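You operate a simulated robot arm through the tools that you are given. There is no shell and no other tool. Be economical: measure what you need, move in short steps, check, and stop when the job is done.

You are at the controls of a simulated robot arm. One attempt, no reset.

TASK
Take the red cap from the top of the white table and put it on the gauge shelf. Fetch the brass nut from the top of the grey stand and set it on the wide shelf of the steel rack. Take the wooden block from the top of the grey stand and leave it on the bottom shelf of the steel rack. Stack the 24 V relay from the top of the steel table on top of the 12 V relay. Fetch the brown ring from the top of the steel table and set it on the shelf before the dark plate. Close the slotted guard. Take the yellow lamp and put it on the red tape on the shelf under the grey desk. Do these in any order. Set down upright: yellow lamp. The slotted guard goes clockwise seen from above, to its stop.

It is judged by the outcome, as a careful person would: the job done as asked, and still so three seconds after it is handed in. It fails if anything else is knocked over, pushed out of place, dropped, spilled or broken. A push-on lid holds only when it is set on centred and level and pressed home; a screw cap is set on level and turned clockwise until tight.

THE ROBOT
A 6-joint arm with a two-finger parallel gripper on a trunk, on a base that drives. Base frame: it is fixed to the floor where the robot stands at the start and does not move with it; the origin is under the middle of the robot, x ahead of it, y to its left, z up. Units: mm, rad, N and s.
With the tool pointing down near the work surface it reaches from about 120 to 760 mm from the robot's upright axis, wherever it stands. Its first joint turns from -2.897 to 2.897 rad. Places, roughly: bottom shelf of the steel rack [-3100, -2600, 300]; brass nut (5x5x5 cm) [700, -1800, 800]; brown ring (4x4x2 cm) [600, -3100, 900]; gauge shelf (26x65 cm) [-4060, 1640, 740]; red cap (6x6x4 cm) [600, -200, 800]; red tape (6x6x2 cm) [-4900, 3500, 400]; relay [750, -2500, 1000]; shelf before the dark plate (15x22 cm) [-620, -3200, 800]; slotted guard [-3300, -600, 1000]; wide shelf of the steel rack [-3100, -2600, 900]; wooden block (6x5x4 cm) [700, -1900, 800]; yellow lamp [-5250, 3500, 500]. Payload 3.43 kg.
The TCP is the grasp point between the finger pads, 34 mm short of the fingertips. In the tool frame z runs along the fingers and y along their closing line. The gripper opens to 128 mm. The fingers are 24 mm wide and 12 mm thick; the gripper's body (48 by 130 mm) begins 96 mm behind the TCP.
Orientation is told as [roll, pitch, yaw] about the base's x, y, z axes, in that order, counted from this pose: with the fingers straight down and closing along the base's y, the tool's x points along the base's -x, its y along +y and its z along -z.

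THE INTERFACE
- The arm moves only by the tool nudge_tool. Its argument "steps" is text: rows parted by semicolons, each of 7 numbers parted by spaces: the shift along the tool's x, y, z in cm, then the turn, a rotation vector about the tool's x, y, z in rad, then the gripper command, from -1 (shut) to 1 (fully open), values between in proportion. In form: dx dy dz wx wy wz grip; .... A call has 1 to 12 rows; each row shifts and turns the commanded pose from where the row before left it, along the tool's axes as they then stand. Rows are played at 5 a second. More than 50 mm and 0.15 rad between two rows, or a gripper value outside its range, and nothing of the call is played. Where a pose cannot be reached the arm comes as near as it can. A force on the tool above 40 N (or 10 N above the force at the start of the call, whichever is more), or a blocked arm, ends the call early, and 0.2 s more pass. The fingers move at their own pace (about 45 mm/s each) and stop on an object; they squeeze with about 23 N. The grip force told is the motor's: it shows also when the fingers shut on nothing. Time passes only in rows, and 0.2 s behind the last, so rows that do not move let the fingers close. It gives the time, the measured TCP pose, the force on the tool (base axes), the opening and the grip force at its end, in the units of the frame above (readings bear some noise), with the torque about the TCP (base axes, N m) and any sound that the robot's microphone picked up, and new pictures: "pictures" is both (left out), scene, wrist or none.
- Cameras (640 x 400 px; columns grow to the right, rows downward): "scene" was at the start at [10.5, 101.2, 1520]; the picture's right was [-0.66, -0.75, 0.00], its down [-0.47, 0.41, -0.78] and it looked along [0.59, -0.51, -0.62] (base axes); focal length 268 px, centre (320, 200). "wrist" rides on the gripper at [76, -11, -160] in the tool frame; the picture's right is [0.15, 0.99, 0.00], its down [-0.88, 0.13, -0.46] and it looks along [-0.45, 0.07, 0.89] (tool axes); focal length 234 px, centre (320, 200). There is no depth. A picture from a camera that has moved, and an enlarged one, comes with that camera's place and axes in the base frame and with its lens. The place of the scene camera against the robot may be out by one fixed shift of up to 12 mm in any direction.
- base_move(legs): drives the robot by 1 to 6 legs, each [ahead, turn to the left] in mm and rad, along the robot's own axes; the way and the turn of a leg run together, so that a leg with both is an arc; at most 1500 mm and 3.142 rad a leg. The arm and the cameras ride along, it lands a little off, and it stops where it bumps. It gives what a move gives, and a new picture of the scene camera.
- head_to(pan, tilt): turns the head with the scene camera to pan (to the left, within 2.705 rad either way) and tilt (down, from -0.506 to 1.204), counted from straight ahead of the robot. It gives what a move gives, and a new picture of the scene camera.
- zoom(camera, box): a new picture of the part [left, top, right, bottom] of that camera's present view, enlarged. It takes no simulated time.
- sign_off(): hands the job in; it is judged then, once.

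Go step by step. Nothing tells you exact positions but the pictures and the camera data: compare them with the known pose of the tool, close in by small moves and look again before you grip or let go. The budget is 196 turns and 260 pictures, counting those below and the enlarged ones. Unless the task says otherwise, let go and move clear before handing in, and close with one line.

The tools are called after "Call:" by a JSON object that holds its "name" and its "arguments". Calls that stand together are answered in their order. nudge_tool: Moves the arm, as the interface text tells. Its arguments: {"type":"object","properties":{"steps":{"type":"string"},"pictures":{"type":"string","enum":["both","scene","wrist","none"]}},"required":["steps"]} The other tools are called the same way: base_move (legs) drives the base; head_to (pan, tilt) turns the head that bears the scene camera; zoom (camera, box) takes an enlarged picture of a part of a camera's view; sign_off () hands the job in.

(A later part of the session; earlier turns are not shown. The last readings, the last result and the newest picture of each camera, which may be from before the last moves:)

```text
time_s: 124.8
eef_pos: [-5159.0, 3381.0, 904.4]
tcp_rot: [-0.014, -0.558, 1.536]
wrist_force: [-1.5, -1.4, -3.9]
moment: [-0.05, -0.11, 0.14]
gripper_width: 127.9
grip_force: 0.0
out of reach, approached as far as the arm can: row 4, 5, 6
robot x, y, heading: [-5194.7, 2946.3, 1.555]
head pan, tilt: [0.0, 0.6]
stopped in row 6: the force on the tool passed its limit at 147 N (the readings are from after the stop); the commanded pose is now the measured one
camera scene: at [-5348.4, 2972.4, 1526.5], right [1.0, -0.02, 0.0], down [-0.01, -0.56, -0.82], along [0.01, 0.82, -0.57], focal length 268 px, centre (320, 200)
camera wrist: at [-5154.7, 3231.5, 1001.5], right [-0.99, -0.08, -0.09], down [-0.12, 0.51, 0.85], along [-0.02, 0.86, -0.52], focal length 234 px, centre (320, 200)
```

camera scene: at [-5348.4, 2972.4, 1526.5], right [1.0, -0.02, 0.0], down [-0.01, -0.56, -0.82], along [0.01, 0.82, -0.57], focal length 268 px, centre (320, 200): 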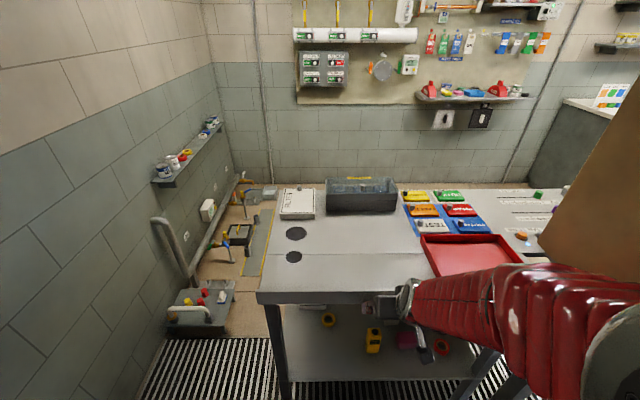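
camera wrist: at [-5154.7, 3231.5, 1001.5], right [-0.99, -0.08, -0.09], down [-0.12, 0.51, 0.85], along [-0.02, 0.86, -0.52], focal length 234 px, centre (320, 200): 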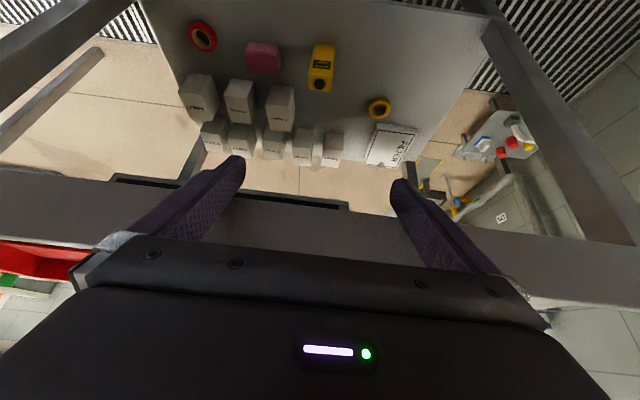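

I clipped the desk's front edge while tilting. I'll back the base off and then lower the tool in free space.

Call:
{"name": "base_move", "arguments": {"legs": [[-220, 0]]}}

Call:
{"name": "nudge_tool", "arguments": {"steps": "2.4 0 3.8 0 0 0 1;2.4 0 3.8 0 0 0 1;2.4 0 3.8 0 0 0 1;2.4 0 3.8 0 0 0 1;2.4 0 3.8 0 0 0 1;2.4 0 3.8 0 0 0 1;2.4 0 3.8 0 0 0 1;2.4 0 3.8 0 0 0 1;0 0 0 0 -0.12 0 1;0 0 0 0 -0.11 0 1;0 0 0 0 0 0 1", "pictures": "both"}}

```text
time_s: 126.9
eef_pos: [-5163.1, 3158.2, 905.4]
tcp_rot: [-0.016, -0.56, 1.537]
wrist_force: [0.1, 0.7, -0.4]
moment: [-0.02, 0.0, -0.02]
gripper_width: 127.9
grip_force: 0.1
robot x, y, heading: [-5201.5, 2722.4, 1.548]
head pan, tilt: [0.0, 0.6]
camera scene: at [-5352.4, 2750.4, 1526.5], right [1.0, -0.02, 0.0], down [-0.01, -0.56, -0.82], along [0.02, 0.82, -0.57], focal length 268 px, centre (320, 200)
```

scene: 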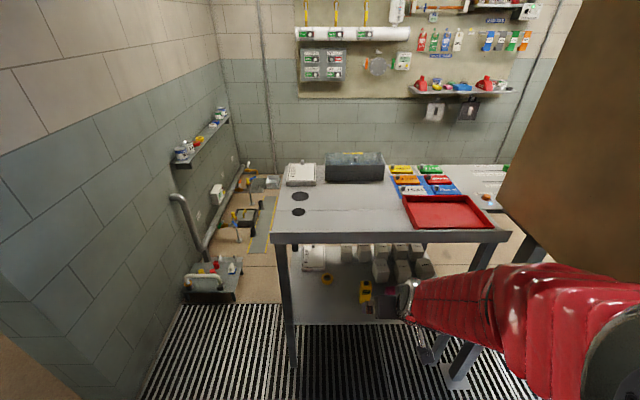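

```text
time_s: 129.3
eef_pos: [-5151.8, 3174.4, 571.7]
tcp_rot: [-0.021, -0.792, 1.542]
wrist_force: [0.1, -0.5, 0.4]
moment: [0.03, 0.02, 0.01]
gripper_width: 128.3
grip_force: 0.1
out of reach, approached as far as the arm can: row 1, 2
robot x, y, heading: [-5202.6, 2724.1, 1.55]
head pan, tilt: [0.0, 0.6]
camera scene: at [-5352.4, 2750.8, 1526.5], right [1.0, -0.02, 0.0], down [-0.01, -0.57, -0.82], along [0.02, 0.82, -0.57], focal length 268 px, centre (320, 200)
camera wrist: at [-5147.8, 3007.4, 630.1], right [-0.99, -0.06, -0.12], down [-0.13, 0.3, 0.94], along [-0.02, 0.95, -0.31], focal length 234 px, centre (320, 200)
```

scene: 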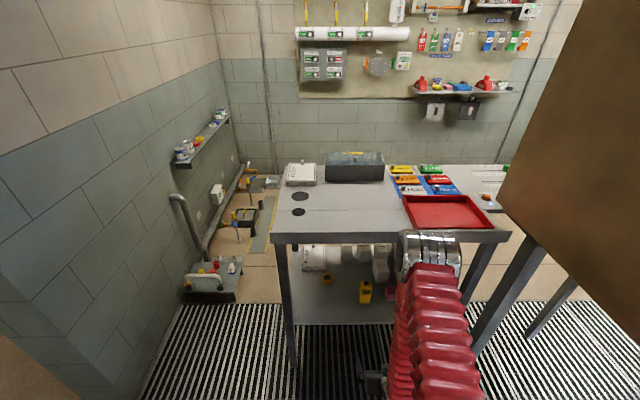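
wrist: 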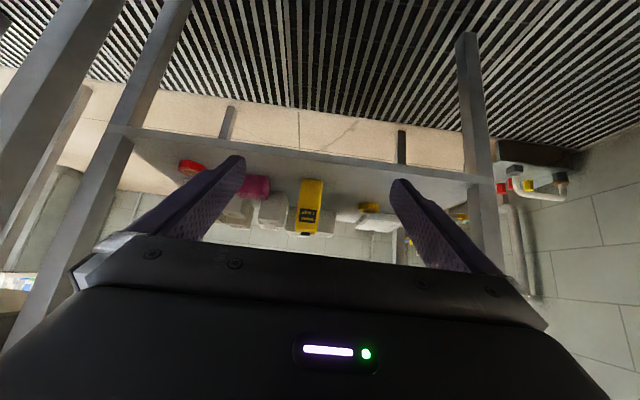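

The tool is now tilted 45° below desk height, and the lamp looks to be at (-5132, 3538) on a shelf at z≈405. I'll lower and extend forward from here, watching where the elbow goes.

Call:
{"name": "nudge_tool", "arguments": {"steps": "2.5 0 2.5 0 0 0 1;2 0 2 0 0 0 1;-2.9 0 2.9 0 0 0 1;-2.9 0 2.9 0 0 0 1;-2.9 0 2.9 0 0 0 1;-2.9 0 2.9 0 0 0 1;-2.9 0 2.9 0 0 0 1;0 0 0 0 0 0 1", "pictures": "both"}}

```text
time_s: 131.1
eef_pos: [-5141.7, 3382.1, 506.3]
tcp_rot: [-0.018, -0.788, 1.541]
wrist_force: [0.3, -0.8, -0.3]
moment: [0.02, -0.02, 0.0]
gripper_width: 128.3
grip_force: 0.0
robot x, y, heading: [-5203.2, 2722.5, 1.552]
head pan, tilt: [0.0, 0.6]
camera scene: at [-5352.4, 2750.9, 1526.5], right [1.0, -0.02, 0.0], down [-0.01, -0.57, -0.82], along [0.02, 0.82, -0.57], focal length 268 px, centre (320, 200)
camera wrist: at [-5138.3, 3213.6, 565.4], right [-0.99, -0.06, -0.12], down [-0.13, 0.3, 0.94], along [-0.02, 0.95, -0.31], focal length 234 px, centre (320, 200)
```

scene: 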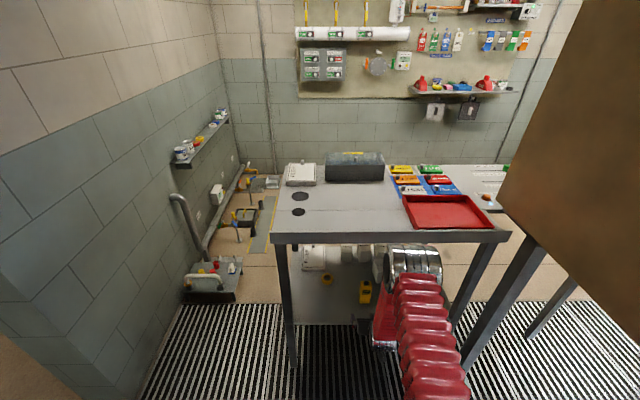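
wrist: 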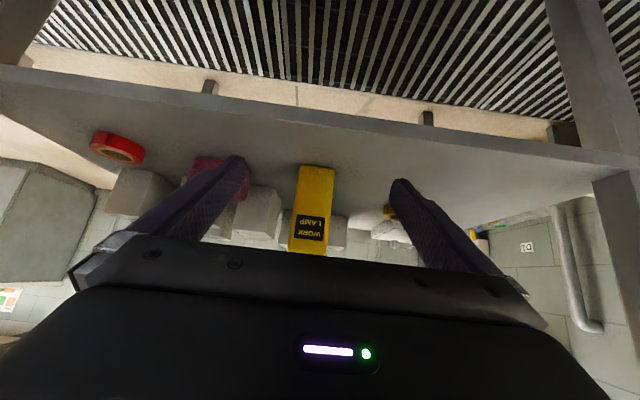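

The elbow stays short of the desk. The lamp sits at about (-5134, 3550). I'll extend halfway, straddling toward it.

Call:
{"name": "nudge_tool", "arguments": {"steps": "-1.5 -0.3 2.6 0 0 0 1;-1.5 -0.3 2.7 0 0 0 1;-1.4 0 2.7 0 0 0 1;0 0 0 0 0 0 1", "pictures": "both"}}

```text
time_s: 132.1
eef_pos: [-5132.1, 3467.6, 482.3]
tcp_rot: [-0.019, -0.789, 1.543]
wrist_force: [-1.3, -0.6, -0.3]
moment: [0.04, 0.01, -0.01]
gripper_width: 128.0
grip_force: 0.0
robot x, y, heading: [-5202.2, 2721.0, 1.554]
head pan, tilt: [0.0, 0.6]
camera scene: at [-5352.4, 2751.0, 1526.5], right [1.0, -0.02, 0.0], down [-0.01, -0.57, -0.82], along [0.02, 0.82, -0.57], focal length 268 px, centre (320, 200)
camera wrist: at [-5127.8, 3300.4, 541.8], right [-0.99, -0.06, -0.12], down [-0.13, 0.3, 0.94], along [-0.02, 0.95, -0.31], focal length 234 px, centre (320, 200)
```

scene: 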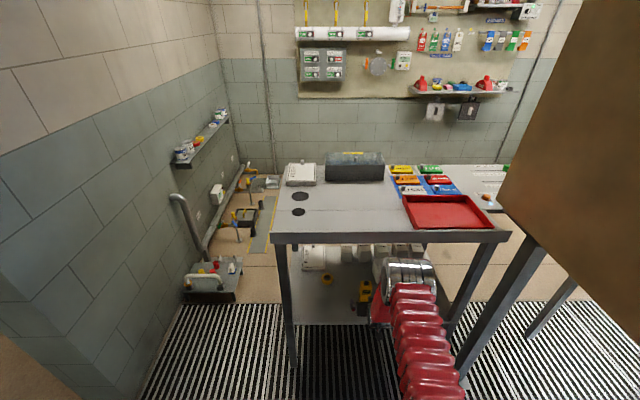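
wrist: 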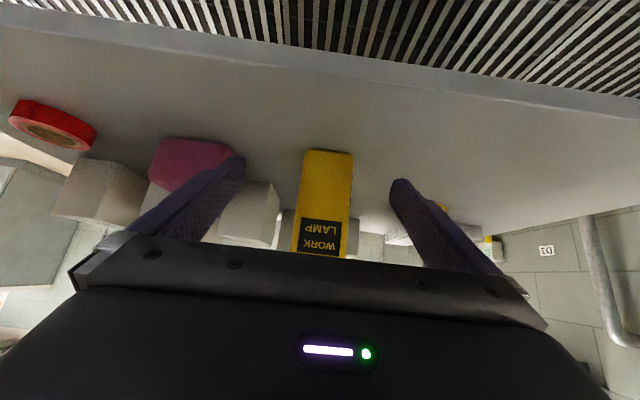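

Lamp is centred between the fingers. I'll advance ~70 mm and look.

Call:
{"name": "nudge_tool", "arguments": {"steps": "-1.5 0.1 2 0 0 0 1;-1.5 0.1 2 0 0 0 1;-1.3 0 1.7 0 0 0 1;0 0 0 0 0 0 1", "pictures": "both"}}

```text
time_s: 133.1
eef_pos: [-5132.1, 3536.7, 475.3]
tcp_rot: [-0.018, -0.789, 1.541]
wrist_force: [-0.3, -0.1, 0.0]
moment: [0.0, -0.03, 0.0]
gripper_width: 127.9
grip_force: 0.1
robot x, y, heading: [-5196.5, 2727.4, 1.552]
head pan, tilt: [0.0, 0.6]
camera scene: at [-5352.4, 2751.0, 1526.5], right [1.0, -0.02, 0.0], down [-0.01, -0.57, -0.82], along [0.02, 0.82, -0.57], focal length 268 px, centre (320, 200)
camera wrist: at [-5128.7, 3369.5, 534.1], right [-0.99, -0.06, -0.12], down [-0.13, 0.3, 0.94], along [-0.02, 0.95, -0.31], focal length 234 px, centre (320, 200)
```

scene: 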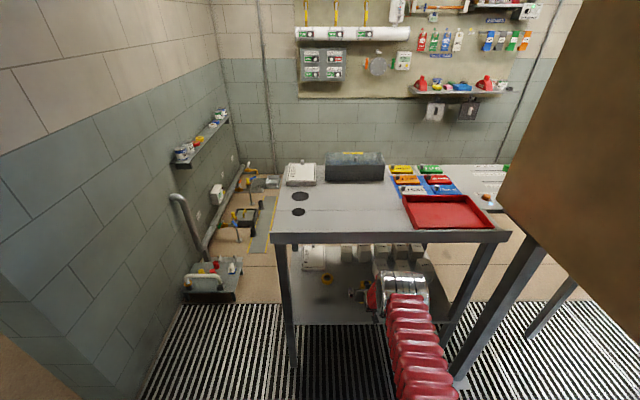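
wrist: 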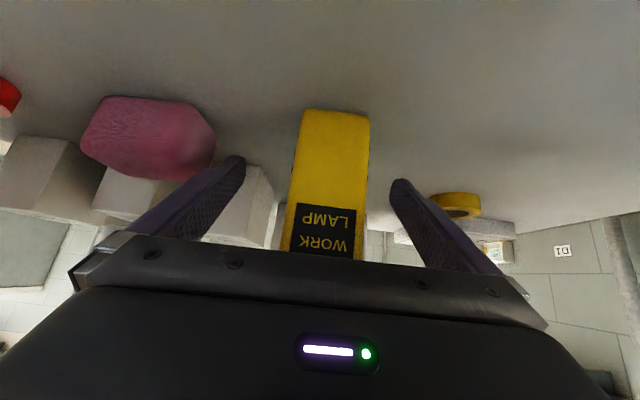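

The lamp is between the fingers, a touch to one side. I'll shift 8 mm and close.

Call:
{"name": "nudge_tool", "arguments": {"steps": "0 0.8 0 0 0 0 1;0 0 0 0 0 0 0;0 0 0 0 0 0 0;0 0 0 0 0 0 -1;0 0 0 0 0 0 -1;0 0 0 0 0 0 -1;0 0 0 0 0 0 -1;0 0 0 0 0 0 -1", "pictures": "wrist"}}

```text
time_s: 134.9
eef_pos: [-5139.8, 3537.2, 475.4]
tcp_rot: [-0.021, -0.789, 1.541]
wrist_force: [-0.4, -0.2, 1.6]
moment: [0.07, 0.13, 0.0]
gripper_width: 49.9
grip_force: 22.6
robot x, y, heading: [-5201.6, 2725.0, 1.555]
head pan, tilt: [0.0, 0.6]
camera wrist: at [-5135.5, 3370.5, 534.4], right [-0.99, -0.06, -0.12], down [-0.13, 0.3, 0.94], along [-0.02, 0.95, -0.31], focal length 234 px, centre (320, 200)
```

wrist: 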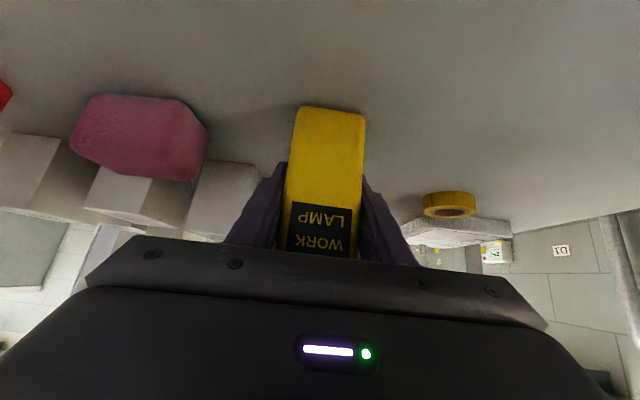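

Lamp gripped (50 mm), base ~59 mm below the TCP. I'll lift it 40 mm, draw it out of the shelf, then shift the base right toward the tape.

Call:
{"name": "nudge_tool", "arguments": {"steps": "-1.5 0 -1.5 0 0 0 -1;-1.5 0 -1.5 0 0 0 -1;2.9 0 -2.9 0 0 0 -1;2.9 0 -2.9 0 0 0 -1;2.9 0 -2.9 0 0 0 -1;2.9 0 -2.9 0 0 0 -1;2.5 0 -2.5 0 0 0 -1;0 0 0 0 0 0 -1", "pictures": "wrist"}}

Call:
{"name": "base_move", "arguments": {"legs": [[-100, 0], [0, 0.5], [-420, 0], [0, -0.5], [440, 0]]}}

```text
time_s: 136.7
eef_pos: [-5148.3, 3339.8, 514.3]
tcp_rot: [-0.018, -0.789, 1.54]
wrist_force: [0.2, -0.3, -1.5]
moment: [0.01, 0.02, 0.0]
gripper_width: 49.8
grip_force: 22.8
robot x, y, heading: [-5195.6, 2723.6, 1.553]
head pan, tilt: [0.0, 0.6]
camera wrist: at [-5143.9, 3170.8, 574.8], right [-0.99, -0.06, -0.12], down [-0.13, 0.3, 0.94], along [-0.02, 0.95, -0.31], focal length 234 px, centre (320, 200)
```

wrist: 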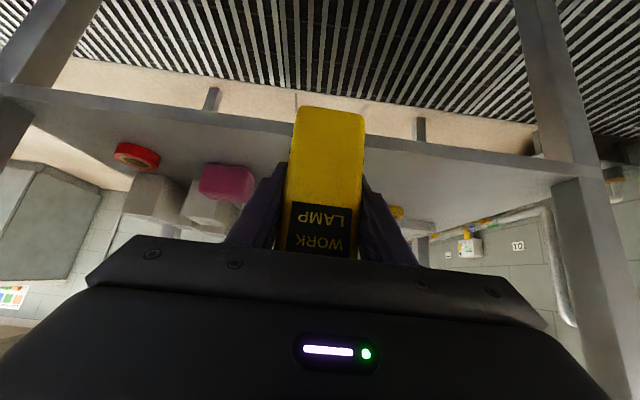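

```text
time_s: 147.6
eef_pos: [-4958.3, 3318.7, 514.8]
tcp_rot: [-0.019, -0.79, 1.552]
wrist_force: [0.0, 0.1, -3.4]
moment: [0.02, 0.01, 0.0]
gripper_width: 49.6
grip_force: 22.8
robot x, y, heading: [-5002.5, 2703.8, 1.557]
head pan, tilt: [0.0, 0.6]
camera scene: at [-5154.8, 2729.6, 1526.5], right [1.0, -0.01, 0.0], down [-0.01, -0.57, -0.82], along [0.01, 0.82, -0.57], focal length 268 px, centre (320, 200)
```

scene: 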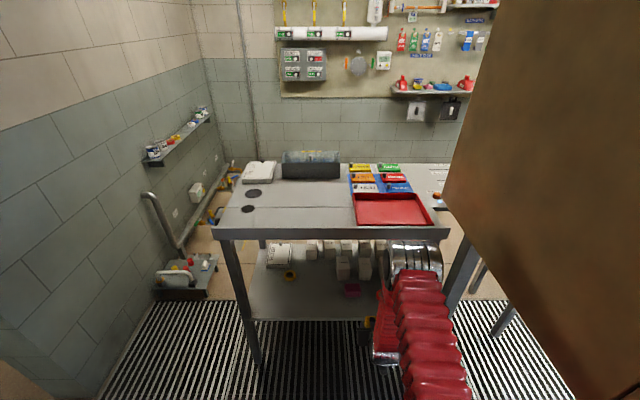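

Tape estimate: (-4843, 3530). I'll shift sideways to line up with it and look.

Call:
{"name": "nudge_tool", "arguments": {"steps": "0 -3.8 0 0 0 0 -1;0 -3.8 0 0 0 0 -1;0 -3.7 0 0 0 0 -1;0 0 0 0 0 0 -1", "pictures": "wrist"}}

```text
time_s: 148.6
eef_pos: [-4845.0, 3314.5, 518.1]
tcp_rot: [-0.019, -0.789, 1.553]
wrist_force: [0.0, 0.1, -2.5]
moment: [0.06, 0.01, 0.02]
gripper_width: 49.9
grip_force: 23.0
robot x, y, heading: [-5001.1, 2702.1, 1.567]
head pan, tilt: [0.0, 0.6]
camera wrist: at [-4839.5, 3148.2, 578.3], right [-0.99, -0.07, -0.12], down [-0.13, 0.3, 0.94], along [-0.03, 0.95, -0.31], focal length 234 px, centre (320, 200)
```

wrist: 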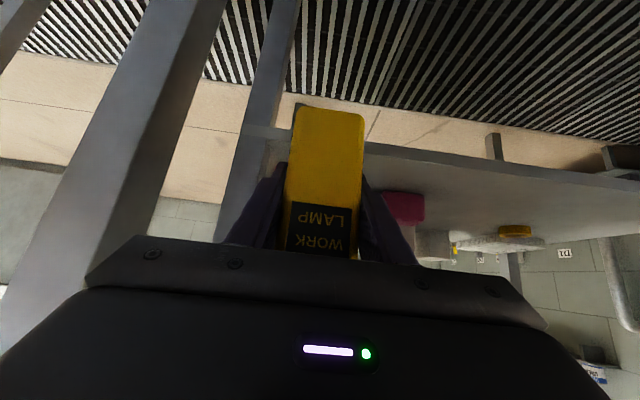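

The tape is hidden behind the lamp here. I'll shift left and in, to see the tape beside the lamp and fix its position.

Call:
{"name": "nudge_tool", "arguments": {"steps": "-0.7 3.5 -0.7 0 0 0 -1;-0.7 3.5 -0.7 0 0 0 -1;0 3.5 0 0 0 0 -1;-2.5 0 2.5 0 0 0 -1;-2.5 0 2.5 0 0 0 -1;-2.4 0 2.4 0 0 0 -1;0 0 0 0 0 0 -1", "pictures": "both"}}

```text
time_s: 150.2
eef_pos: [-4942.4, 3424.1, 532.9]
tcp_rot: [-0.02, -0.789, 1.548]
wrist_force: [-0.3, -0.4, -2.1]
moment: [-0.01, 0.06, 0.0]
gripper_width: 50.1
grip_force: 22.8
robot x, y, heading: [-5002.5, 2705.2, 1.563]
head pan, tilt: [0.0, 0.6]
camera scene: at [-5154.8, 2729.6, 1526.5], right [1.0, -0.01, 0.0], down [-0.01, -0.57, -0.82], along [0.01, 0.82, -0.57], focal length 268 px, centre (320, 200)
camera wrist: at [-4937.7, 3255.7, 592.7], right [-0.99, -0.07, -0.12], down [-0.13, 0.3, 0.94], along [-0.03, 0.95, -0.31], focal length 234 px, centre (320, 200)
```

scene: 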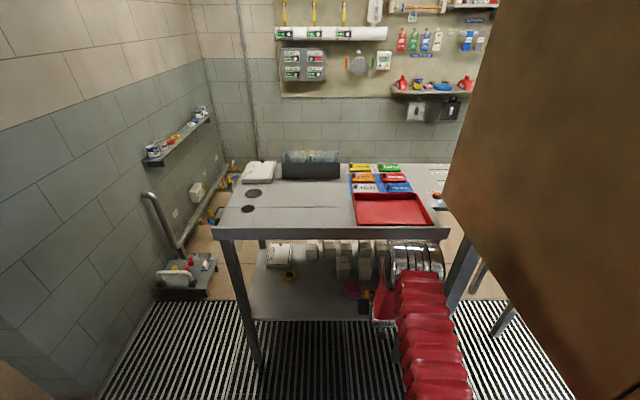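
wrist: 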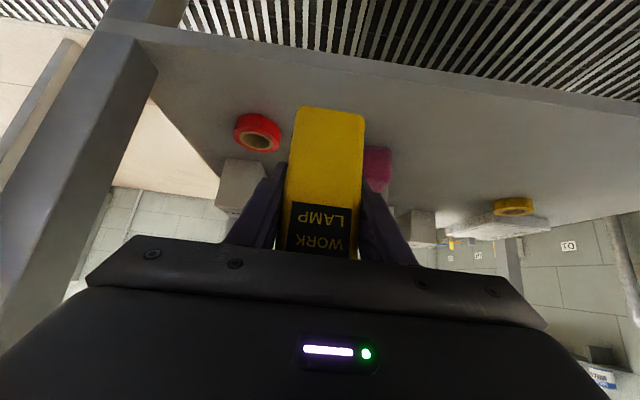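

Tape centre confirmed at (-4856, 3520); the desk leg's inner face is at x≈-4788. I'll yaw the tool 0.36 rad so the gripper body clears the leg, then move in over the tape.

Call:
{"name": "nudge_tool", "arguments": {"steps": "0 0 0 0.085 0 0.0846 -1;0 0 0 0.085 0 0.0846 -1;0 0 0 0.085 0 0.0846 -1;-2.15 -1.09 2.16 0 0 0 -1;-2.15 -1.09 2.16 0 0 0 -1;0 0 0 0 0 0 -1", "pictures": "both"}}

```text
time_s: 151.6
eef_pos: [-4902.7, 3471.5, 534.3]
tcp_rot: [-0.016, -0.794, 1.191]
wrist_force: [0.8, -0.4, -2.1]
moment: [0.02, -0.04, 0.02]
gripper_width: 50.0
grip_force: 23.1
robot x, y, heading: [-5004.5, 2701.6, 1.56]
head pan, tilt: [0.0, 0.6]
camera scene: at [-5154.8, 2729.7, 1526.5], right [1.0, -0.01, 0.0], down [-0.01, -0.57, -0.82], along [0.01, 0.82, -0.57], focal length 268 px, centre (320, 200)
camera wrist: at [-4955.9, 3312.6, 594.0], right [-0.95, 0.28, -0.12], down [-0.02, 0.32, 0.95], along [0.31, 0.9, -0.3], focal length 234 px, centre (320, 200)
```

scene: 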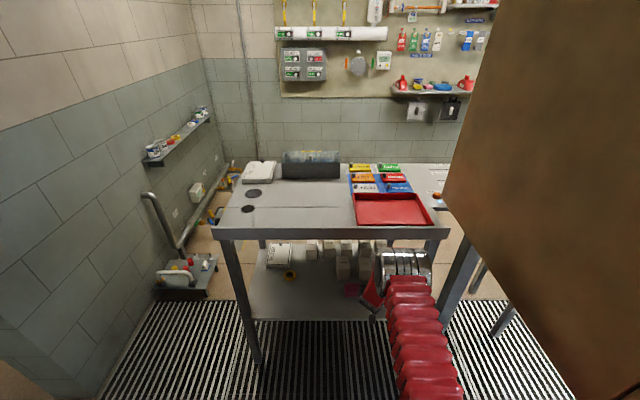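
wrist: 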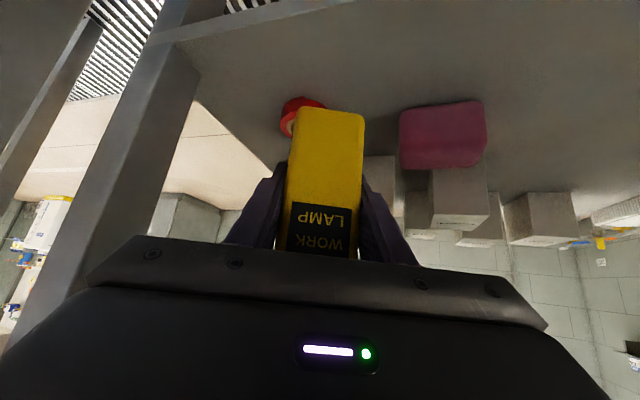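

On course. I'll finish the move over the tape centre.

Call:
{"name": "nudge_tool", "arguments": {"steps": "-2.22 -1.25 2.26 0 0 0 -1;-2.22 -1.25 2.26 0 0 0 -1;0 0 0 0 0 0 -1", "pictures": "both"}}

```text
time_s: 152.4
eef_pos: [-4853.6, 3517.9, 537.5]
tcp_rot: [-0.019, -0.794, 1.192]
wrist_force: [0.9, -0.9, -2.4]
moment: [0.08, 0.0, -0.01]
gripper_width: 50.2
grip_force: 22.7
robot x, y, heading: [-5002.9, 2697.6, 1.56]
head pan, tilt: [0.0, 0.6]
camera scene: at [-5154.7, 2729.7, 1526.5], right [1.0, -0.01, 0.0], down [-0.01, -0.57, -0.82], along [0.01, 0.82, -0.57], focal length 268 px, centre (320, 200)
camera wrist: at [-4906.5, 3359.5, 595.7], right [-0.95, 0.28, -0.12], down [-0.02, 0.32, 0.95], along [0.31, 0.9, -0.3], focal length 234 px, centre (320, 200)
```

scene: 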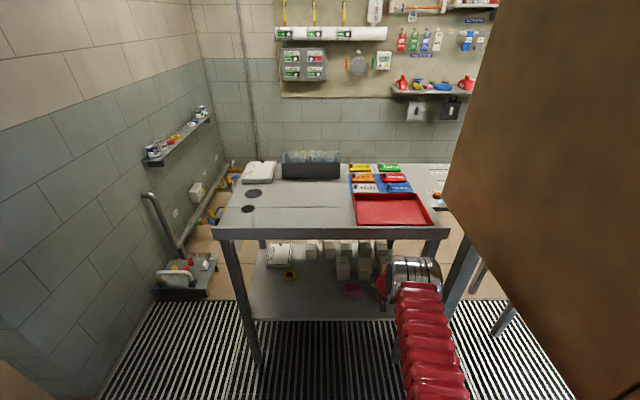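
wrist: 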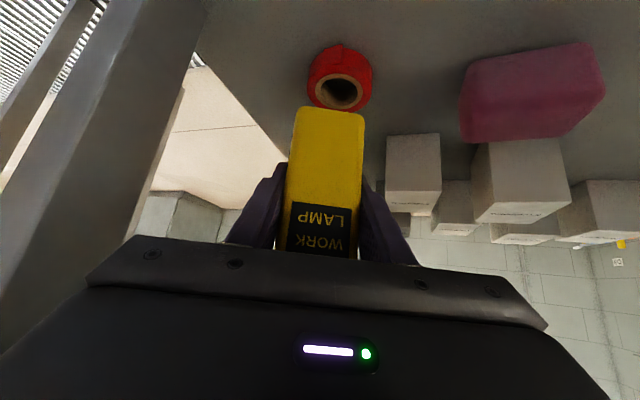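

The tape shows directly below the lamp. Small sideways correction, then lower gently onto it.

Call:
{"name": "nudge_tool", "arguments": {"steps": "0 0.6 0 0 0 0 -1;1.2 0 1.2 0 0 0 -1;1.0 0 1.0 0 0 0 -1;0 0 0 0 0 0 -1", "pictures": "wrist"}}

```text
time_s: 153.4
eef_pos: [-4858.9, 3522.6, 504.9]
tcp_rot: [-0.017, -0.794, 1.192]
wrist_force: [-0.2, -0.2, -1.6]
moment: [0.01, 0.0, -0.01]
gripper_width: 49.8
grip_force: 23.0
robot x, y, heading: [-5001.3, 2704.3, 1.554]
head pan, tilt: [0.0, 0.6]
camera wrist: at [-4913.8, 3362.8, 563.8], right [-0.95, 0.28, -0.12], down [-0.02, 0.32, 0.95], along [0.31, 0.9, -0.3], focal length 234 px, centre (320, 200)
```

wrist: 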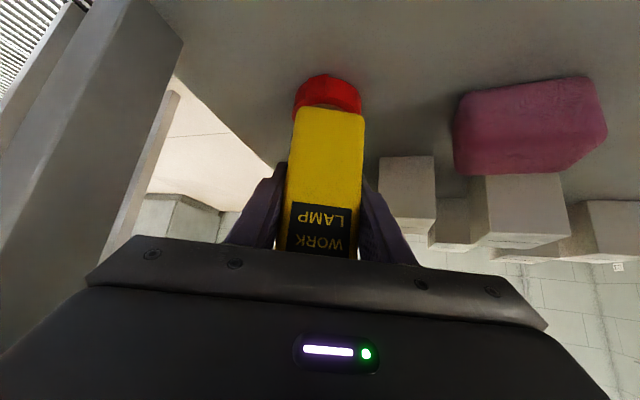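

Well centred. I'll lower the last centimetre in small steps until contact.

Call:
{"name": "nudge_tool", "arguments": {"steps": "0.4 0 0.4 0 0 0 -1;0.2 0 0.2 0 0 0 -1;0.15 0 0.15 0 0 0 -1;0.1 0 0.1 0 0 0 -1;0 0 0 0 0 0 -1", "pictures": "wrist"}}

```text
time_s: 154.6
eef_pos: [-4859.8, 3522.1, 494.4]
tcp_rot: [-0.015, -0.795, 1.189]
wrist_force: [-1.2, 0.2, 7.5]
moment: [0.04, 0.24, 0.02]
gripper_width: 49.9
grip_force: 23.2
robot x, y, heading: [-5002.7, 2708.4, 1.562]
head pan, tilt: [0.0, 0.6]
camera wrist: at [-4913.3, 3363.6, 552.4], right [-0.95, 0.28, -0.12], down [-0.02, 0.32, 0.95], along [0.31, 0.9, -0.3], focal length 234 px, centre (320, 200)
```

wrist: 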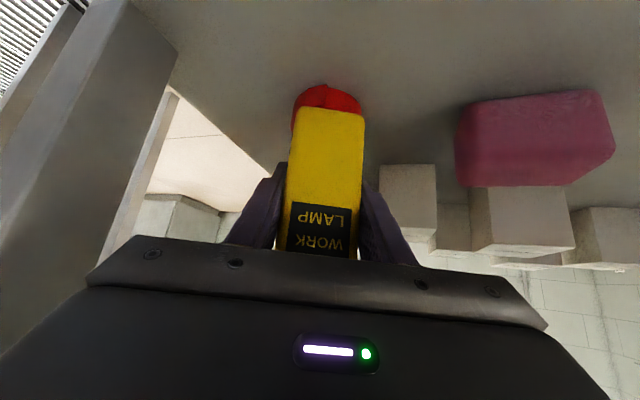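

Resting on the tape. Open and withdraw straight back along the fingers.

Call:
{"name": "nudge_tool", "arguments": {"steps": "0 0 0 0 0 0 0.0;0 0 0 0 0 0 0.2;0 0 0 0 0 0 0.2;0 0 -1.5 0 0 0 0.2;0 0 -3 0 0 0 0.2;1.5 0 -4 0 0 0 0.2;2 0 -4 0 0 0 0.2;2.5 0.5 -3 0 0 0 0.2;0 0 0 0 0 0 0.2", "pictures": "wrist"}}

```text
time_s: 156.6
eef_pos: [-4922.4, 3381.3, 556.1]
tcp_rot: [-0.014, -0.794, 1.19]
wrist_force: [-0.6, -0.5, 0.2]
moment: [-0.01, 0.0, 0.02]
gripper_width: 76.7
grip_force: 0.0
robot x, y, heading: [-5004.9, 2707.4, 1.564]
head pan, tilt: [0.0, 0.6]
camera wrist: at [-4975.6, 3222.4, 615.5], right [-0.95, 0.28, -0.12], down [-0.02, 0.32, 0.95], along [0.31, 0.9, -0.3], focal length 234 px, centre (320, 200)
```

wrist: 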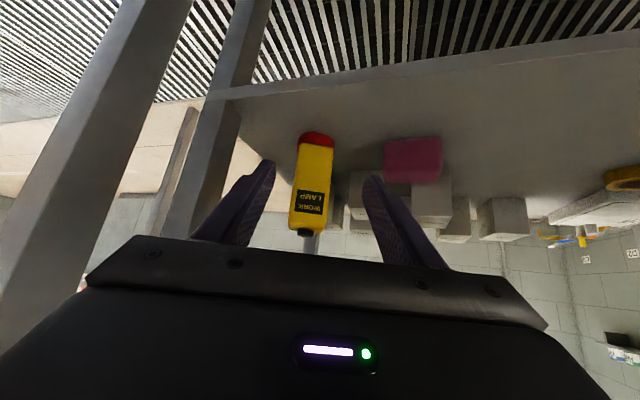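

The lamp stands upright on the tape. I'll back off and restore the tool to vertical and tucked.

Call:
{"name": "base_move", "arguments": {"legs": [[-350, 0]]}}

Call:
{"name": "nudge_tool", "arguments": {"steps": "0 0 -2 0 0.132 0 1;0 0 -2 0 0.132 0 1;0 0 -2 0 0.132 0 1;0 0 -2 0 0.132 0 1;2 0 -2 0 0.132 0 1;2 0 -2 0 0.134 0 1;4 0 -2 0 0 0.12 1;4 0 -2 0 0 0 1;4 0 -3 0 0 -0.12 1;3 0 -4 0 0 -0.12 1;2 0 -4 0 0 -0.12 1;0 0 -4 0 0 0 1", "pictures": "none"}}

Call:
{"name": "nudge_tool", "arguments": {"steps": "2 0 -4.5 0 0 0 1;2 0 -4.5 0 0 0 1;2 0 -4.5 0 0 0 1;0 0 -4.5 0 0 0 1;0 0 -4.5 0 0 0 1;0 0 -4.5 0 0 0 1;0 0 0 0 0 0 1", "pictures": "scene"}}

```text
time_s: 159.4
eef_pos: [-4922.7, 3026.2, 555.7]
tcp_rot: [-0.019, -0.796, 1.184]
wrist_force: [0.1, 0.3, 0.3]
moment: [0.03, 0.01, 0.01]
gripper_width: 77.0
grip_force: 0.0
robot x, y, heading: [-5010.4, 2346.0, 1.558]
head pan, tilt: [0.0, 0.6]
camera scene: at [-5158.5, 2376.7, 1526.5], right [1.0, -0.02, 0.0], down [-0.01, -0.57, -0.82], along [0.01, 0.82, -0.57], focal length 268 px, centre (320, 200)
```

scene: 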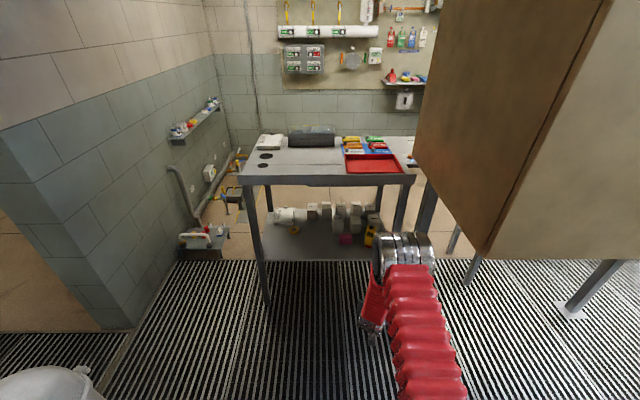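

```text
time_s: 162.1
eef_pos: [-5038.7, 2773.4, 798.6]
tcp_rot: [-0.084, -0.108, 1.406]
wrist_force: [0.5, -1.0, 0.4]
moment: [-0.01, 0.0, 0.0]
gripper_width: 128.2
grip_force: 0.0
out of reach, approached as far as the arm can: row 3, 4
robot x, y, heading: [-5004.6, 2350.6, 1.558]
head pan, tilt: [0.0, 0.6]
```

```text
time_s: 163.7
eef_pos: [-5086.7, 2684.1, 991.6]
tcp_rot: [-0.16, -0.177, 1.412]
wrist_force: [1.6, 0.0, -0.6]
moment: [0.02, 0.02, -0.01]
gripper_width: 128.2
grip_force: 0.1
out of reach, approached as far as the arm can: row 1, 2, 3, 4, 5, 6
robot x, y, heading: [-5007.7, 2347.3, 1.56]
head pan, tilt: [0.0, 0.6]
camera scene: at [-5158.5, 2376.2, 1526.5], right [1.0, -0.02, 0.0], down [-0.01, -0.56, -0.82], along [0.01, 0.82, -0.57], focal length 268 px, centre (320, 200)
```

scene: 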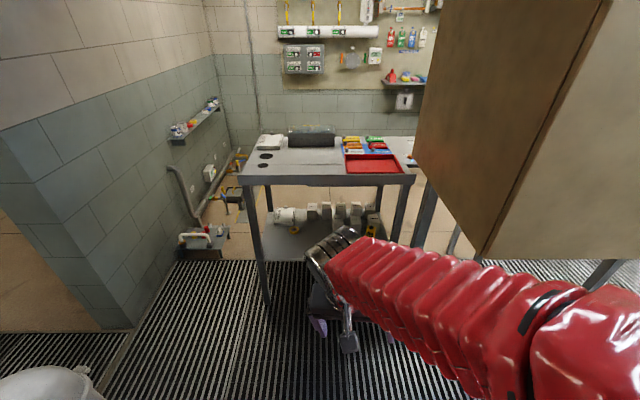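

The tool is left slightly tilted; I'll level it and check.

Call:
{"name": "nudge_tool", "arguments": {"steps": "0 0 0 -0.08 0.088 -0.07 1;0 0 0 -0.08 0.088 -0.07 1;0 -2 0 0 0 0 1;0 0 0 0 0 0 1", "pictures": "none"}}

```text
time_s: 164.7
eef_pos: [-5068.9, 2679.9, 994.1]
tcp_rot: [-0.164, -0.179, 1.412]
wrist_force: [0.3, 0.4, -0.1]
moment: [0.0, -0.04, -0.01]
gripper_width: 127.9
grip_force: 0.1
out of reach, approached as far as the arm can: row 1, 2
robot x, y, heading: [-5009.5, 2351.6, 1.554]
head pan, tilt: [0.0, 0.6]
```

Rotation is limited here. I'll extend outward a bit and level there.

Call:
{"name": "nudge_tool", "arguments": {"steps": "-4 0 1 0 0 0 1;-4 -1 1 0 0 0 1;-4 -1 1 0 0 0 1;-4 -1 1 0 0 0 1;0 0 2 -0.08 0 0 1;0 0 2 -0.08 0 0 1;0 0 0 0 0.088 0 1;0 0 0 0 0.088 0 1;0 0 0 0 0 -0.07 1;0 0 0 0 0 -0.07 1;0 0 0 0 0 0 1", "pictures": "scene"}}

```text
time_s: 167.1
eef_pos: [-5010.8, 2829.0, 930.8]
tcp_rot: [-0.214, -0.042, 1.537]
wrist_force: [0.6, -0.1, -0.8]
moment: [0.02, -0.01, 0.01]
gripper_width: 127.8
grip_force: 0.1
out of reach, approached as far as the arm can: row 5, 6, 7, 8
robot x, y, heading: [-5005.7, 2349.4, 1.557]
head pan, tilt: [0.0, 0.6]
camera scene: at [-5158.5, 2376.4, 1526.5], right [1.0, -0.02, 0.0], down [-0.01, -0.57, -0.82], along [0.01, 0.82, -0.57], focal length 268 px, centre (320, 200)
```

scene: 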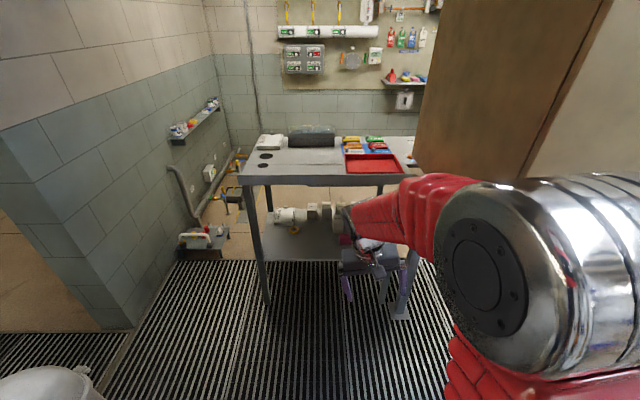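

Call:
{"name": "nudge_tool", "arguments": {"steps": "-3 0 3 0 0 0 1;-3 0 3 0 0 0 1;0 0 0 -0.07 0 0 1;0 0 0 -0.07 0 0 1;0 0 0 -0.07 0 0 1;0 0 0 0 0.04 0 1;0 0 0 0 0 0 1", "pictures": "none"}}

```text
time_s: 168.7
eef_pos: [-4994.7, 2885.5, 863.1]
tcp_rot: [-0.199, -0.025, 1.532]
wrist_force: [0.2, 0.2, 0.0]
moment: [-0.03, 0.0, 0.01]
gripper_width: 128.0
grip_force: 0.1
out of reach, approached as far as the arm can: row 3, 4, 5, 6
robot x, y, heading: [-5008.3, 2346.8, 1.556]
head pan, tilt: [0.0, 0.6]
```

A wrist joint is at its limit; I'll try levelling from a different lateral position.

Call:
{"name": "nudge_tool", "arguments": {"steps": "0 -4 0 0 0 0 1;0 -4 0 0 0 0 1;0 -4 0 0 0 0 1;0 -4 0 0 0 0 1;0 0 0 -0.07 0 0 1;0 0 0 -0.07 0 0 1;0 0 0 -0.06 0 0 1;0 0 0 0 0 0 1", "pictures": "scene"}}

```text
time_s: 170.4
eef_pos: [-4892.2, 2875.8, 877.0]
tcp_rot: [-0.202, -0.024, 1.512]
wrist_force: [1.0, -0.3, 0.1]
moment: [-0.01, -0.02, 0.01]
gripper_width: 127.9
grip_force: 0.1
out of reach, approached as far as the arm can: row 2, 3, 4, 5, 6, 7
robot x, y, heading: [-5008.5, 2347.7, 1.555]
head pan, tilt: [0.0, 0.6]
camera scene: at [-5158.5, 2376.5, 1526.5], right [1.0, -0.02, 0.0], down [-0.01, -0.57, -0.82], along [0.01, 0.82, -0.57], focal length 268 px, centre (320, 200)
```

scene: 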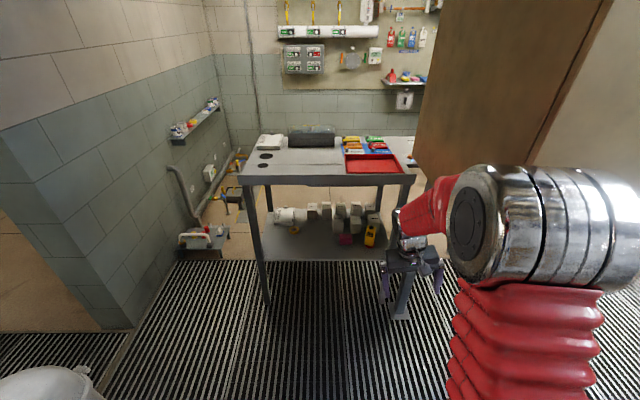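

Call:
{"name": "nudge_tool", "arguments": {"steps": "0 4 0 0 0 0 1;0 4 0 0 0 0 1;0 0 2 0 -0.12 0 1;0 0 2 0 -0.12 0 1;0 0 2 0 -0.12 0 1;0 0 2 0 -0.12 0 1;0 0 0 -0.07 0 0 1;0 0 0 -0.07 0 0 1;0 0 0 -0.06 0 0 1;0 0 0 0 0 0 1", "pictures": "none"}}

```text
time_s: 172.7
eef_pos: [-4953.4, 2894.9, 795.7]
tcp_rot: [-0.077, -0.455, 1.602]
wrist_force: [-1.0, 0.4, -0.3]
moment: [-0.01, 0.01, 0.0]
gripper_width: 128.0
grip_force: 0.0
out of reach, approached as far as the arm can: row 6, 9
robot x, y, heading: [-5007.6, 2348.6, 1.556]
head pan, tilt: [0.0, 0.6]
```

Call:
{"name": "nudge_tool", "arguments": {"steps": "2 0 4 0 0 0 1;2 0 4 0 0 0 1;2 0 4 0 0 0 1;0 0 0 -0.07 0 0 1;0 0 0 0 0.12 0 1;0 0 0 0 0.12 0 1;0 0 0 0 0.12 0 1;0 0 0 0 0.1 0 1;0 0 0 0 0 0 1", "pictures": "none"}}

```text
time_s: 174.7
eef_pos: [-4978.6, 2905.6, 686.4]
tcp_rot: [0.156, -0.15, 1.631]
wrist_force: [0.9, -0.5, -0.4]
moment: [-0.01, -0.01, -0.02]
gripper_width: 128.0
grip_force: 0.0
out of reach, approached as far as the arm can: row 1, 2, 3, 6, 7, 8
robot x, y, heading: [-5002.5, 2349.4, 1.559]
head pan, tilt: [0.0, 0.6]
```

Call:
{"name": "nudge_tool", "arguments": {"steps": "0 0 0 0.08 0 0 1;0 0 0 0.08 0 0 1;0 0 0 0 0.08 0 1;0 0 0 0 0.07 0 1;0 0 0 0 0 0 1", "pictures": "both"}}

```text
time_s: 175.8
eef_pos: [-4976.7, 2905.3, 685.4]
tcp_rot: [-0.003, -0.001, 1.631]
wrist_force: [-0.4, -1.0, 0.0]
moment: [0.0, 0.04, -0.02]
gripper_width: 127.9
grip_force: 0.1
robot x, y, heading: [-5005.5, 2351.0, 1.558]
head pan, tilt: [0.0, 0.6]
camera scene: at [-5158.5, 2376.6, 1526.5], right [1.0, -0.02, 0.0], down [-0.01, -0.57, -0.82], along [0.01, 0.82, -0.57], focal length 268 px, centre (320, 200)
camera wrist: at [-4961.4, 2830.0, 845.9], right [-0.98, -0.21, 0.0], down [-0.18, 0.87, 0.46], along [-0.09, 0.45, -0.89], focal length 234 px, centre (320, 200)
```

scene: 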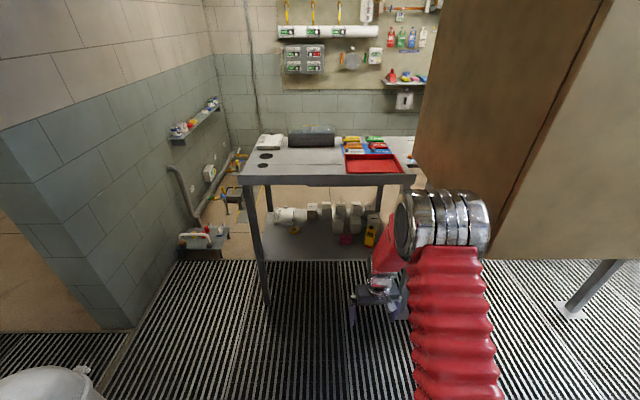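
wrist: 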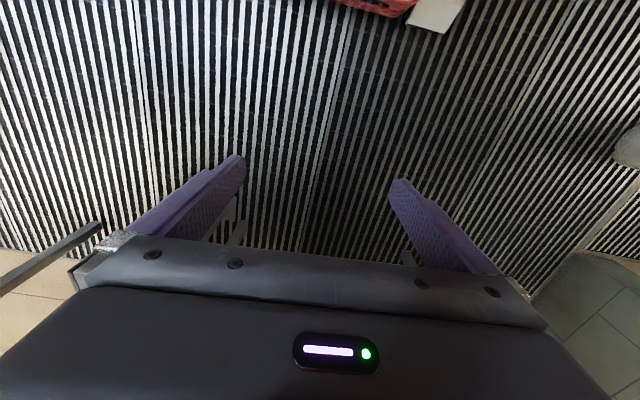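

Level again. I'll raise and tuck, checking orientation.

Call:
{"name": "nudge_tool", "arguments": {"steps": "0 0 -4 0 0 0 1;0 0 -4 0 0 0 1;0 0 -4 0 0 0 1;0 0 -4 0 0 0 1;1 0 -4 0 0 0 1;2 0 -4 0 0 0.07 1;3 0 -4 0 0 0 1;4 0 -3 0 0 0 1;4 0 -2 0 0 0 1;2 0 -1 0 0 0 1;0 0 0 0 0 0 1", "pictures": "none"}}

```text
time_s: 178.2
eef_pos: [-4974.7, 2742.0, 1024.9]
tcp_rot: [-0.002, 0.0, 1.565]
wrist_force: [-0.6, -0.6, -0.6]
moment: [0.01, -0.01, 0.04]
gripper_width: 127.8
grip_force: 0.1
robot x, y, heading: [-5010.0, 2346.3, 1.554]
head pan, tilt: [0.0, 0.6]
```

Lamp done. Next the slotted guard on the red pump near (-3300, -600). I'll drive back east, clear of the bottle, then south.

Call:
{"name": "base_move", "arguments": {"legs": [[0, -1.555], [1400, 0], [1300, 0], [0, -1.57], [1500, 0], [1450, 0]]}}

Call:
{"name": "base_move", "arguments": {"legs": [[0, -1.57]]}}

Call:
{"name": "head_to", "arguments": {"pan": 0.0, "tilt": 0.45}}

```text
time_s: 225.4
eef_pos: [-2351.5, -1100.7, 1022.3]
tcp_rot: [-0.002, -0.003, -1.574]
wrist_force: [0.4, 0.3, -0.2]
moment: [0.01, 0.0, 0.01]
gripper_width: 128.0
grip_force: 0.1
robot x, y, heading: [-2323.6, -706.8, -1.573]
head pan, tilt: [0.0, 0.6]
camera scene: at [-2162.5, -739.6, 1526.5], right [-1.0, 0.01, 0.0], down [0.0, 0.57, -0.82], along [-0.01, -0.82, -0.57], focal length 268 px, centre (320, 200)
```

scene: 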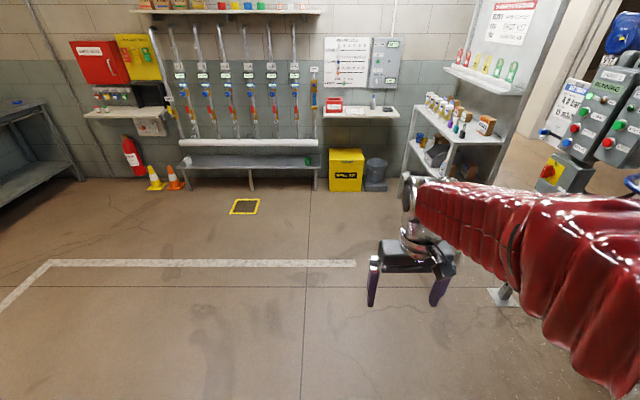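

```text
time_s: 231.3
eef_pos: [-2719.6, -686.7, 1023.7]
tcp_rot: [-0.002, 0.001, -3.124]
wrist_force: [-0.3, -0.4, -0.4]
moment: [0.0, 0.0, 0.01]
gripper_width: 128.2
grip_force: 0.1
robot x, y, heading: [-2325.2, -746.1, -3.12]
head pan, tilt: [0.0, 0.6]
camera scene: at [-2346.2, -906.7, 1526.5], right [-0.02, 1.0, 0.0], down [0.57, 0.01, -0.82], along [-0.82, -0.02, -0.57], focal length 268 px, centre (320, 200)
```

scene: 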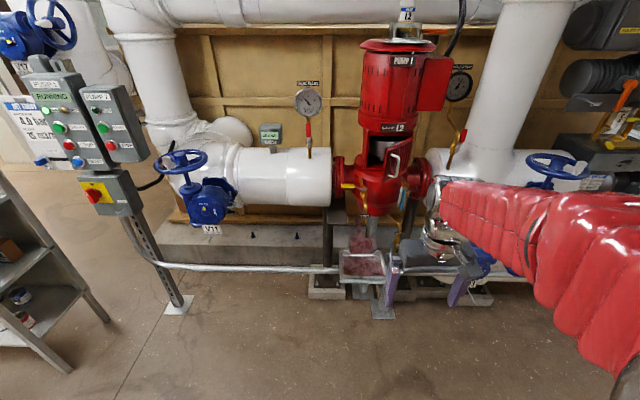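

```text
time_s: 232.0
eef_pos: [-2720.3, -687.4, 1025.1]
tcp_rot: [-0.003, 0.0, -3.123]
wrist_force: [0.5, 0.2, 0.0]
moment: [-0.01, 0.0, -0.02]
gripper_width: 127.9
grip_force: 0.1
robot x, y, heading: [-2324.0, -744.8, -3.12]
head pan, tilt: [0.0, 0.45]
camera scene: at [-2349.3, -906.8, 1540.0], right [-0.02, 1.0, 0.0], down [0.44, 0.01, -0.9], along [-0.9, -0.02, -0.44], focal length 268 px, centre (320, 200)
```

scene: 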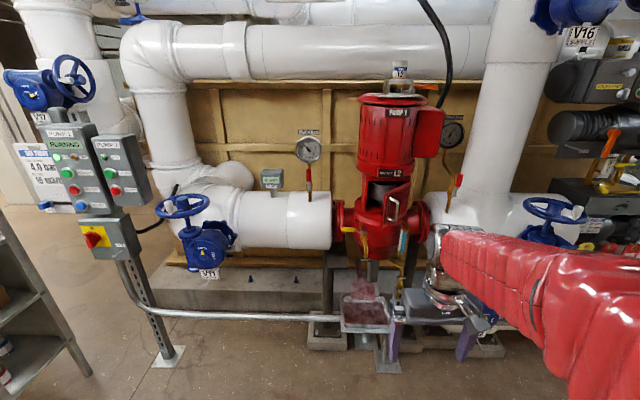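

The red pump is ahead. I'll zoom on the coupling region to find the slotted guard.

Call:
{"name": "zoom", "arguments": {"camera": "scene", "box": [320, 80, 480, 260]}}

Call:
{"name": "zoom", "arguments": {"camera": "scene", "box": [350, 155, 430, 240]}}

```text
2.22 times, centred on (400, 170) of scene
camera zoom: at [-2349.3, -906.8, 1540.0], right [-0.02, 1.0, 0.0], down [0.44, 0.01, -0.9], along [-0.9, -0.02, -0.44], focal length 597 px, centre (142, 267)
```

zoom: 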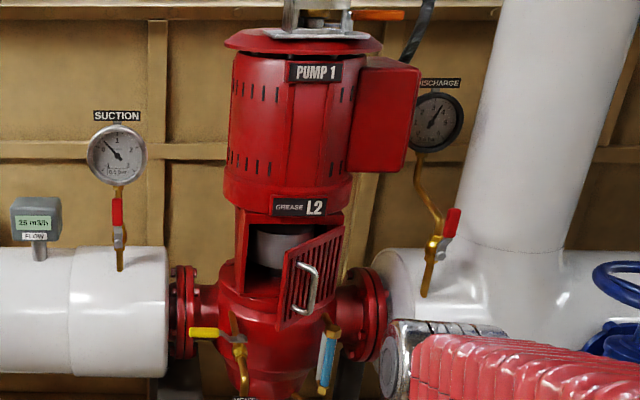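

```text
4.71 times, centred on (390, 198) of scene
camera zoom: at [-2349.3, -906.8, 1540.0], right [-0.02, 1.0, 0.0], down [0.44, 0.01, -0.9], along [-0.9, -0.02, -0.44], focal length 1264 px, centre (-9, 212)
```

zoom: 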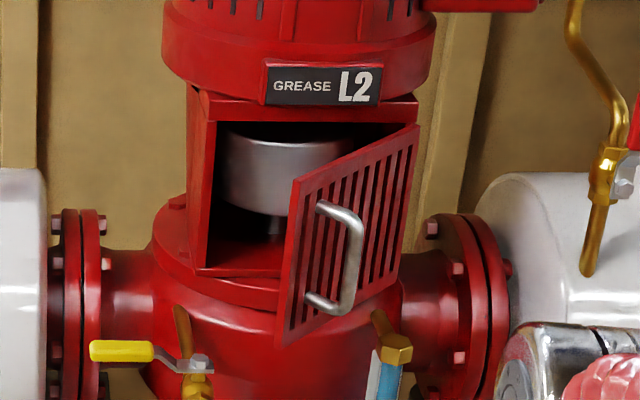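

The guard is a hinged slotted door, hinge on the right (+y), free edge toward me on the left; closing means pushing its outer face away. I'll drive in 300 mm, close the fingers, tilt the tool forward and look again.

Call:
{"name": "base_move", "arguments": {"legs": [[300, 0]]}}

Call:
{"name": "nudge_tool", "arguments": {"steps": "0 1 0 0 -0.11 0 -1;0 0 0 0 -0.11 0 -1;0 0 0 0 -0.11 0 -1;0 0 0 0 -0.11 0 -1;0 0 0 0 -0.11 0 -1;0 0 0 0 0 0 -1;0 0 0 0 0 0 -1", "pictures": "both"}}

```text
time_s: 234.5
eef_pos: [-3015.3, -697.9, 1024.7]
tcp_rot: [-0.003, 0.0, -3.119]
wrist_force: [-1.0, -0.7, 0.1]
moment: [0.02, 0.05, 0.0]
gripper_width: 128.2
grip_force: 0.0
robot x, y, heading: [-2622.3, -750.1, -3.115]
head pan, tilt: [0.0, 0.45]
camera scene: at [-2643.2, -913.1, 1540.1], right [-0.03, 1.0, 0.0], down [0.44, 0.01, -0.9], along [-0.9, -0.03, -0.44], focal length 268 px, centre (320, 200)
```

scene: 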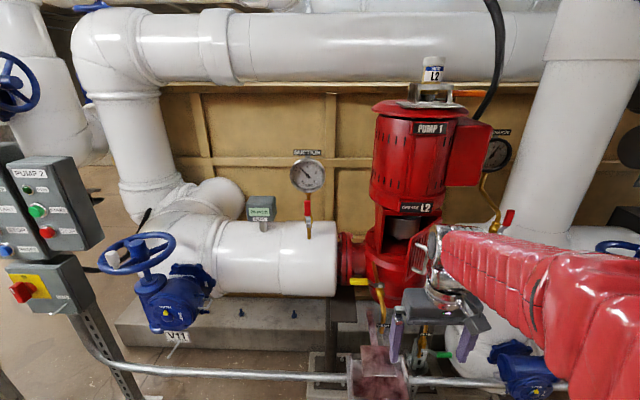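

```text
time_s: 236.1
eef_pos: [-3014.7, -707.6, 1024.7]
tcp_rot: [-0.003, -0.552, -3.116]
wrist_force: [0.0, -0.4, -0.5]
moment: [-0.01, -0.04, 0.02]
gripper_width: 0.1
grip_force: 12.3
robot x, y, heading: [-2622.3, -756.6, -3.119]
head pan, tilt: [0.0, 0.45]
camera scene: at [-2643.0, -913.1, 1540.1], right [-0.03, 1.0, 0.0], down [0.44, 0.01, -0.9], along [-0.9, -0.03, -0.44], focal length 268 px, centre (320, 200)
camera wrist: at [-2866.8, -692.6, 1122.7], right [0.15, -0.99, -0.08], down [-0.51, -0.14, 0.85], along [-0.85, -0.08, -0.52], focal length 234 px, centre (320, 200)
```

scene: 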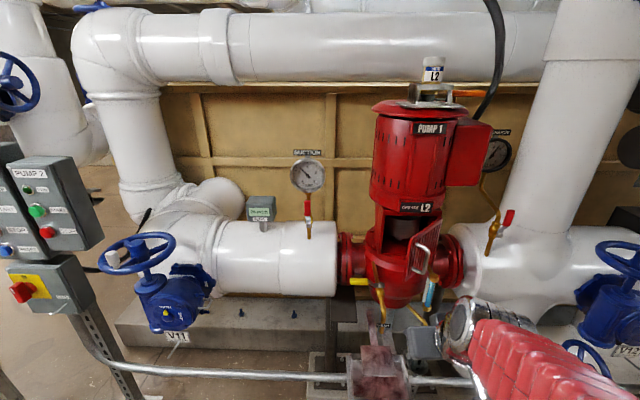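
wrist: 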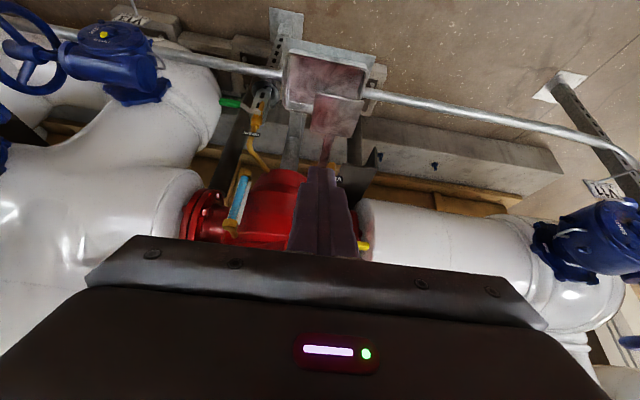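

Tilt achieved. I'll zoom the scene camera on the door to triangulate it from this second viewpoint.

Call:
{"name": "zoom", "arguments": {"camera": "scene", "box": [355, 190, 475, 320]}}

```text
3.08 times, centred on (415, 255) of scene
camera zoom: at [-2643.0, -913.1, 1540.1], right [-0.03, 1.0, 0.0], down [0.44, 0.01, -0.9], along [-0.9, -0.03, -0.44], focal length 826 px, centre (28, 31)
```

zoom: 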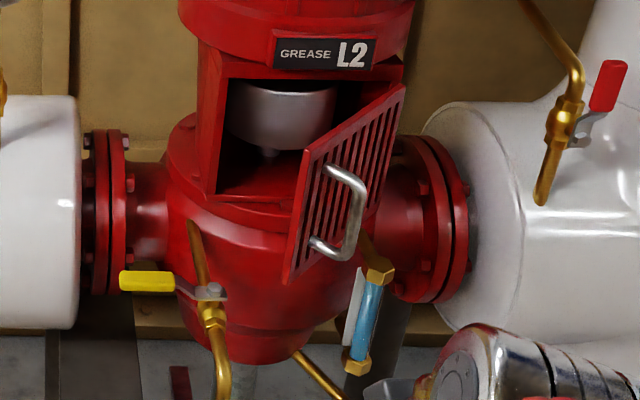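

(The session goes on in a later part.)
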